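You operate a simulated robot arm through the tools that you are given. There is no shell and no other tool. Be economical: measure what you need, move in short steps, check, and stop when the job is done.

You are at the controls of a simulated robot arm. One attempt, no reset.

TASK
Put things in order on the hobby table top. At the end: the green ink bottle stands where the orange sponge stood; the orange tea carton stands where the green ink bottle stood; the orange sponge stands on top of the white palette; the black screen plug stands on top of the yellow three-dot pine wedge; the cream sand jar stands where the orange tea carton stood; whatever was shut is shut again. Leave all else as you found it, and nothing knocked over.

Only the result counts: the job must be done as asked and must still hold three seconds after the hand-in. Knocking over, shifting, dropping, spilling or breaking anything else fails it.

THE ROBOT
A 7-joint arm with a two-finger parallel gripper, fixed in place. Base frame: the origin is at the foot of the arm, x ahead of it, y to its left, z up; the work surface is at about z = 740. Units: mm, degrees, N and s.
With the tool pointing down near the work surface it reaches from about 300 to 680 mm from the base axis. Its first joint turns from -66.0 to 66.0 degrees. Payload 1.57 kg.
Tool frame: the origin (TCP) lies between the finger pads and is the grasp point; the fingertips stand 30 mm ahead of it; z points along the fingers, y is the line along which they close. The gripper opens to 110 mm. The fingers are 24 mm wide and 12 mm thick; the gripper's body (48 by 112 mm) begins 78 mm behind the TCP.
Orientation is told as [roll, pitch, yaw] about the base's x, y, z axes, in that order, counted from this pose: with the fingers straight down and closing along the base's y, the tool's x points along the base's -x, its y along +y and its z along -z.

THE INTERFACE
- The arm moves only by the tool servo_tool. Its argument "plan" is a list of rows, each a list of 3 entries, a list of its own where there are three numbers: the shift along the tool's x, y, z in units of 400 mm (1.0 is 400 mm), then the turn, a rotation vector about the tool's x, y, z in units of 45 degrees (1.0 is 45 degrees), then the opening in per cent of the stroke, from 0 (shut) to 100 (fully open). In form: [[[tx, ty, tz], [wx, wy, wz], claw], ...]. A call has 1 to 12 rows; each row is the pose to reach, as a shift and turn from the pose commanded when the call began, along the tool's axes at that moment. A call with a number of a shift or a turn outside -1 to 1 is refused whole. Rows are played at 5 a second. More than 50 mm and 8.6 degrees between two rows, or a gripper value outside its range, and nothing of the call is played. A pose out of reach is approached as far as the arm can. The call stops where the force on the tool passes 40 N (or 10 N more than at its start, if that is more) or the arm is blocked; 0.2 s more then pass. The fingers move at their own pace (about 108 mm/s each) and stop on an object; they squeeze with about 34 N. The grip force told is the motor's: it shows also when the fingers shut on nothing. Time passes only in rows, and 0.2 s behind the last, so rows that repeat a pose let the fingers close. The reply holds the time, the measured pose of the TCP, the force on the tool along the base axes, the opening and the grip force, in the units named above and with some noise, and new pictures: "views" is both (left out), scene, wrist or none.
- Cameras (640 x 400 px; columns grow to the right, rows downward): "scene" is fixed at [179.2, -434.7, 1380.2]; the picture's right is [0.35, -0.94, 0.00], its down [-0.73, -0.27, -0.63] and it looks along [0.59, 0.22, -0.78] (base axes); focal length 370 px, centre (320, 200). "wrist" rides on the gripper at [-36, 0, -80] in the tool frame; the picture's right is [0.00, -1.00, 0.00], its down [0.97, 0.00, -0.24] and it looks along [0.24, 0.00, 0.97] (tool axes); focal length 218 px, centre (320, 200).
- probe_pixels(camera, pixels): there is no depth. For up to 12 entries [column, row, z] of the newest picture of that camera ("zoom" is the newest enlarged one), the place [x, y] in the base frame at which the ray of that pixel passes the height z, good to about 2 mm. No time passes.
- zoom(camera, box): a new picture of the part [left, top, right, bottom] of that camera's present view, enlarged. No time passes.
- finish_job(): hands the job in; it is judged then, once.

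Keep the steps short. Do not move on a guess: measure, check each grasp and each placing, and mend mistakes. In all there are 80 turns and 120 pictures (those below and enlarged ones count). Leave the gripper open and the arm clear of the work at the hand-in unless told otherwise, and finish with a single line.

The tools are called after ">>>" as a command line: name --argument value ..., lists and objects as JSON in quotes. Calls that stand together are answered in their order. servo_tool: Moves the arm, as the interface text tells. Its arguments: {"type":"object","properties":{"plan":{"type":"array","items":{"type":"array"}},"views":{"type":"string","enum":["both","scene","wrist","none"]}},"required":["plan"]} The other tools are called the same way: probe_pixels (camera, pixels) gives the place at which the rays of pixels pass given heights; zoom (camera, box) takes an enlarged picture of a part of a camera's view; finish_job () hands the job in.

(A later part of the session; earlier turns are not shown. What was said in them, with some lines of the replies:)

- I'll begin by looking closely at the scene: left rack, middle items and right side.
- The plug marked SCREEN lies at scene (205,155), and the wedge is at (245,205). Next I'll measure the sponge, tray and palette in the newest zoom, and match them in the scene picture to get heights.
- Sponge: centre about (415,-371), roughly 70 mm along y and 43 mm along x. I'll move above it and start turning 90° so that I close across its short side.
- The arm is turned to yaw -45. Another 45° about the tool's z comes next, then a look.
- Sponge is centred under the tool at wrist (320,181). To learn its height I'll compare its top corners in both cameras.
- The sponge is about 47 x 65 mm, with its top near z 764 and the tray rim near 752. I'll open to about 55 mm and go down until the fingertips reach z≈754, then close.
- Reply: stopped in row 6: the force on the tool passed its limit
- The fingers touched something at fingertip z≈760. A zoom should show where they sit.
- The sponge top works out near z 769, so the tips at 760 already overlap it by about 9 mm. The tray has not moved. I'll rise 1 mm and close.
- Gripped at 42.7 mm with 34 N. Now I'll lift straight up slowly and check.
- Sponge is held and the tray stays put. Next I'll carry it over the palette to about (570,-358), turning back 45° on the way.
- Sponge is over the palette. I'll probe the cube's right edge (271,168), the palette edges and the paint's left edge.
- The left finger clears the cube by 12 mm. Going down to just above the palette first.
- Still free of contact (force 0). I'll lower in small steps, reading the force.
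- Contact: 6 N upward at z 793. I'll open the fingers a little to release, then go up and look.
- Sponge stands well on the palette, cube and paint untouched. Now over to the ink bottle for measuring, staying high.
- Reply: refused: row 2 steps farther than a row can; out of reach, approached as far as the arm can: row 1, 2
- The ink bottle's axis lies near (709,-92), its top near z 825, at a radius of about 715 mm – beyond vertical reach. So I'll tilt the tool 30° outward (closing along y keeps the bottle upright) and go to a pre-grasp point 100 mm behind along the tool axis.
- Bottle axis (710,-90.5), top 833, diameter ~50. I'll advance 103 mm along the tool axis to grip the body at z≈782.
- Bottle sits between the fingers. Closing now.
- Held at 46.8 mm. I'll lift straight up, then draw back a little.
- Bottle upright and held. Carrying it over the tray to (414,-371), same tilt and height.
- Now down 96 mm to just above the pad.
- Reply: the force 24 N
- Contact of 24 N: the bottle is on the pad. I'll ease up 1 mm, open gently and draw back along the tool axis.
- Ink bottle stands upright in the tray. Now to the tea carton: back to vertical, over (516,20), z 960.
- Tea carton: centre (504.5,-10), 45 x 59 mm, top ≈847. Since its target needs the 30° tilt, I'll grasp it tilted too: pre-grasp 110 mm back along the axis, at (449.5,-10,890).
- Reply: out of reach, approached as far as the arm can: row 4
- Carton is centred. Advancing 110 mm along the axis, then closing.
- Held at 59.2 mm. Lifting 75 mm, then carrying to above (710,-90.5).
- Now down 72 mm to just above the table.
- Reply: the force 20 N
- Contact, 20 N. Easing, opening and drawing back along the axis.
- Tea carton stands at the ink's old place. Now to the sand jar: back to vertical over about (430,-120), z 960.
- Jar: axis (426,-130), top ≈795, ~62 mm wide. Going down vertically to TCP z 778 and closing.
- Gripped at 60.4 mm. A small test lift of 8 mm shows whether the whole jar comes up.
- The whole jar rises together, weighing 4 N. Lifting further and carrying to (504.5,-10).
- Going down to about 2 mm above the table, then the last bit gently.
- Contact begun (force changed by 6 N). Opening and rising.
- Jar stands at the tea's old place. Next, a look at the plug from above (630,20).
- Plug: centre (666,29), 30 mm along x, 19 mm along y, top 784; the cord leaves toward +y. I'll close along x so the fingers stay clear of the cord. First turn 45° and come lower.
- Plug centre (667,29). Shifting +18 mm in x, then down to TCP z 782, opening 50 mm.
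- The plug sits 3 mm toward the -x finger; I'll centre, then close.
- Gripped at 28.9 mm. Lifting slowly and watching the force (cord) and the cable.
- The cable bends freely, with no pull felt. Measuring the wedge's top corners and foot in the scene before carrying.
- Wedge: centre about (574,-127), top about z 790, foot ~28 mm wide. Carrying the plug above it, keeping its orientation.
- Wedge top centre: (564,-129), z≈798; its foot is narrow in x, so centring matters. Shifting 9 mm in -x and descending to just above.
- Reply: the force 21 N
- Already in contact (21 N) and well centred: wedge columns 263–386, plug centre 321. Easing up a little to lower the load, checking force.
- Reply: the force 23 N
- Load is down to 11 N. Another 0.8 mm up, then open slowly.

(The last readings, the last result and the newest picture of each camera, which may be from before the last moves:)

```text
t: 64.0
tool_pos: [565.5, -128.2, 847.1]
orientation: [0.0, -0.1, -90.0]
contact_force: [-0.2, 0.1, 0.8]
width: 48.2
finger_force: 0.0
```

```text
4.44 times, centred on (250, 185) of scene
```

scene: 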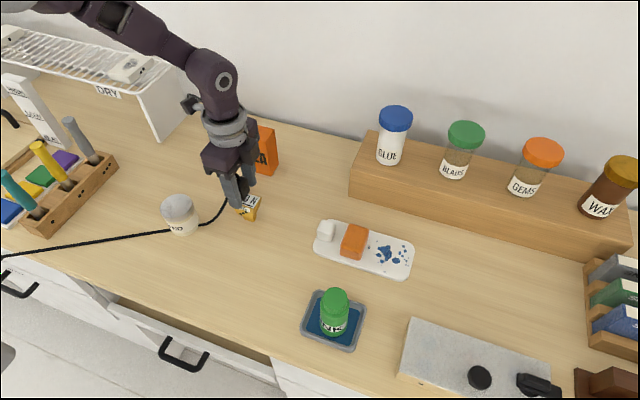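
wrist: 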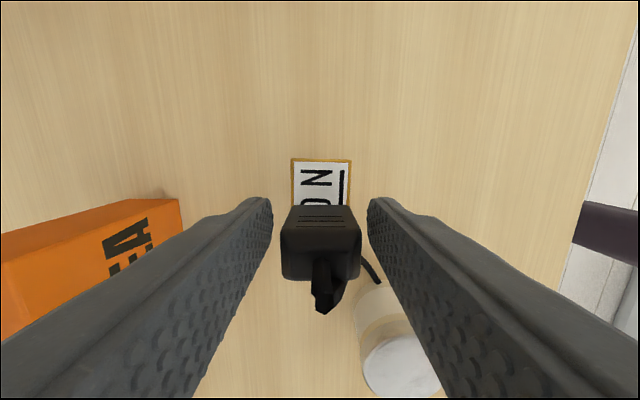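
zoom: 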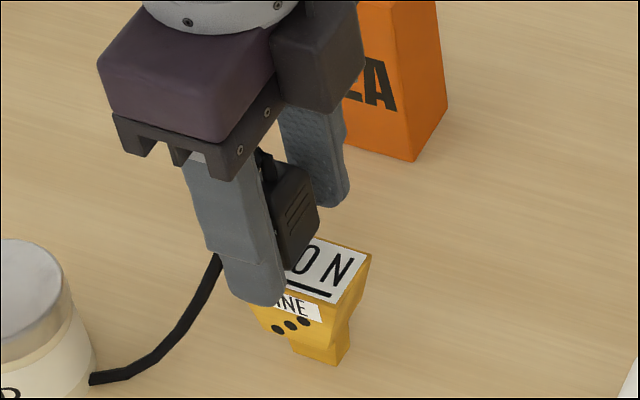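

The plug stands on its own. Rising straight up, then looking.

>>> servo_tool --plan '[[[0, 0, -0.03], [0, 0, 0], 44], [[0, 0, -0.08], [0, 0, 0], 44], [[0, 0, -0.16], [0, 0, 0], 44], [[0, 0, -0.25], [0, 0, 0], 44], [[-0.05, 0, -0.3], [0, 0, 0], 60], [[-0.1, 0, -0.3], [0, 0, 0], 80]]'

>>> zoom --camera "scene" --box '[140, 130, 290, 250]'

```text
t: 65.4
tool_pos: [564.3, -167.3, 966.6]
orientation: [0.1, 0.1, -90.0]
contact_force: [0.1, 0.1, 0.3]
width: 88.0
finger_force: 0.1
```

scene: 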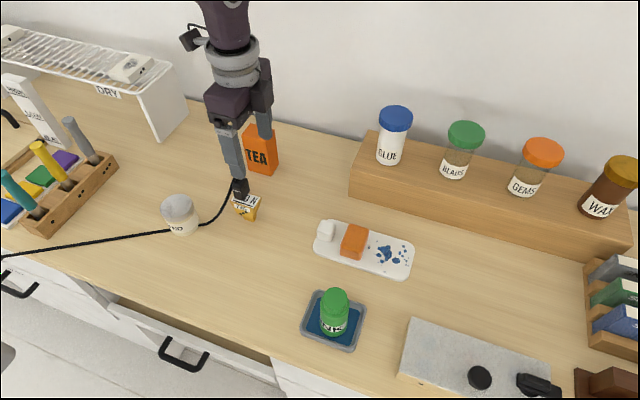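
wrist: 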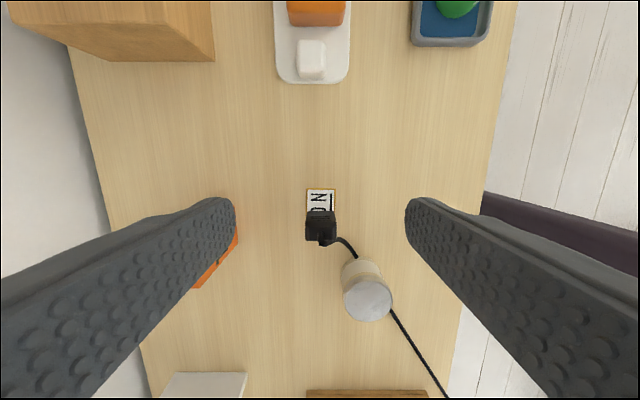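

```text
3.33 times, centred on (215, 190) of scene
```

zoom: 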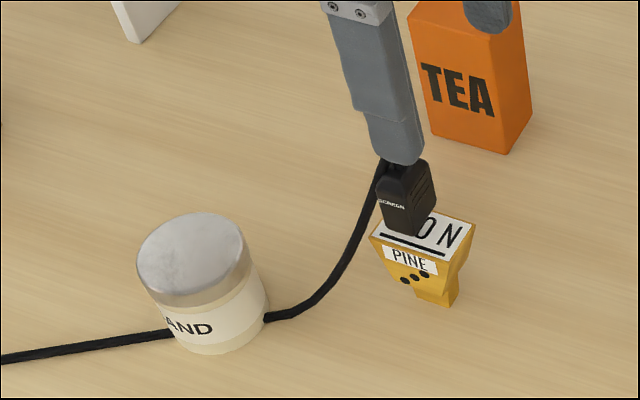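

All placed. Moving the arm high and clear, opening the gripper, for a last look over everything.

>>> servo_tool --plan '[[[0, 0, -0.1], [0, 0, 0], 100], [[-0.05, -0.05, -0.18], [0, 0, 0], 100], [[-0.1, -0.13, -0.22], [0, 0, 0], 100], [[-0.15, -0.2, -0.22], [0, 0, 0], 100], [[-0.2, -0.275, -0.22], [0, 0, 0], 100], [[-0.2, -0.275, -0.22], [0, 0, 0], 100], [[-0.2, -0.275, -0.22], [0, 0, 0], 100]]'

>>> zoom --camera "scene" --box '[0, 100, 280, 300]'

>>> zoom --camera "scene" --box '[270, 200, 430, 370]'

```text
t: 67.0
tool_pos: [454.7, -248.8, 1052.4]
orientation: [0.0, -0.1, -90.0]
contact_force: [0.1, 0.6, 0.4]
width: 110.3
finger_force: 0.0
```

scene: 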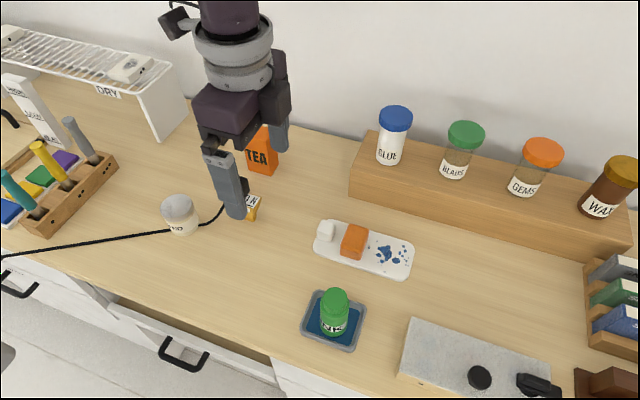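
wrist: 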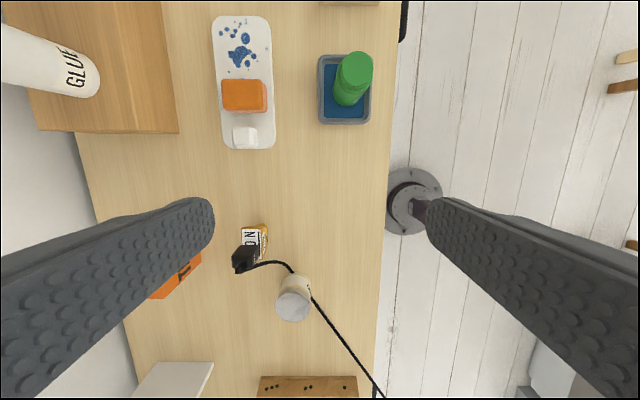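

```text
2.00 times, centred on (140, 200) of scene
```

zoom: 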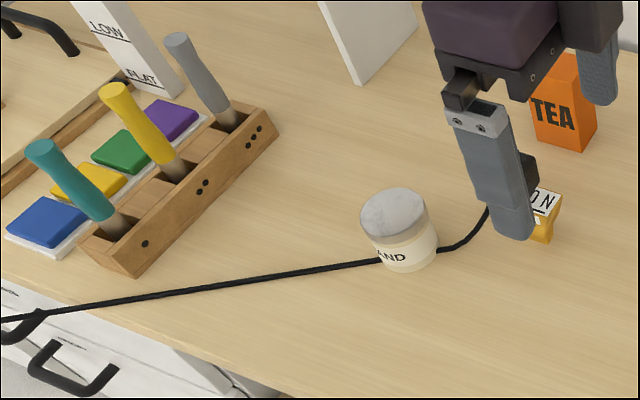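

```text
2.35 times, centred on (350, 285) of scene
```

zoom: 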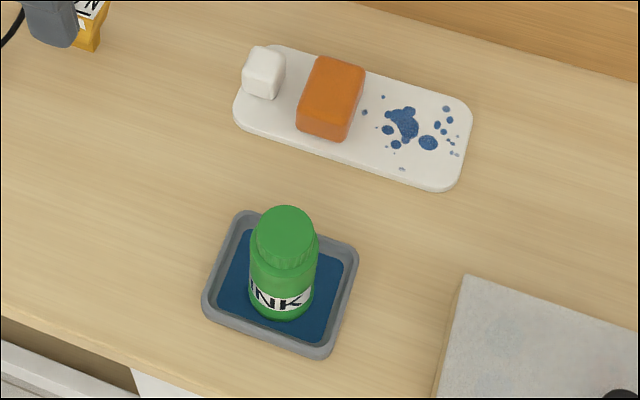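

A check of the ink's standing point and the jar's against the target points.

>>> probe_pixels --camera "scene" --pixels '[[334.3, 336.5, 748], [335, 328.5, 748], [183, 236, 740]]'

>>> probe_pixels --camera "wrist" --pixels '[[354, 66, 833], [292, 306, 795], [343, 104, 748]]'

```text
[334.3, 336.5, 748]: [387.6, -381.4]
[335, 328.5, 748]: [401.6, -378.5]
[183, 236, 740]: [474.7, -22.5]
```

```text
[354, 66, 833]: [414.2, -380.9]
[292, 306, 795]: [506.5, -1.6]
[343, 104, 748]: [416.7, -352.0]
```

Ink stands at about (413,-375), the jar at about (506,-8), and nothing else has moved. Handing in.

>>> finish_job

```text
The job is handed in.
```

I've handed the job in with all five items moved and standing where you asked. Nothing was knocked over, nothing shut was opened, and the screen plug's cable now runs across the table past the sand jar.
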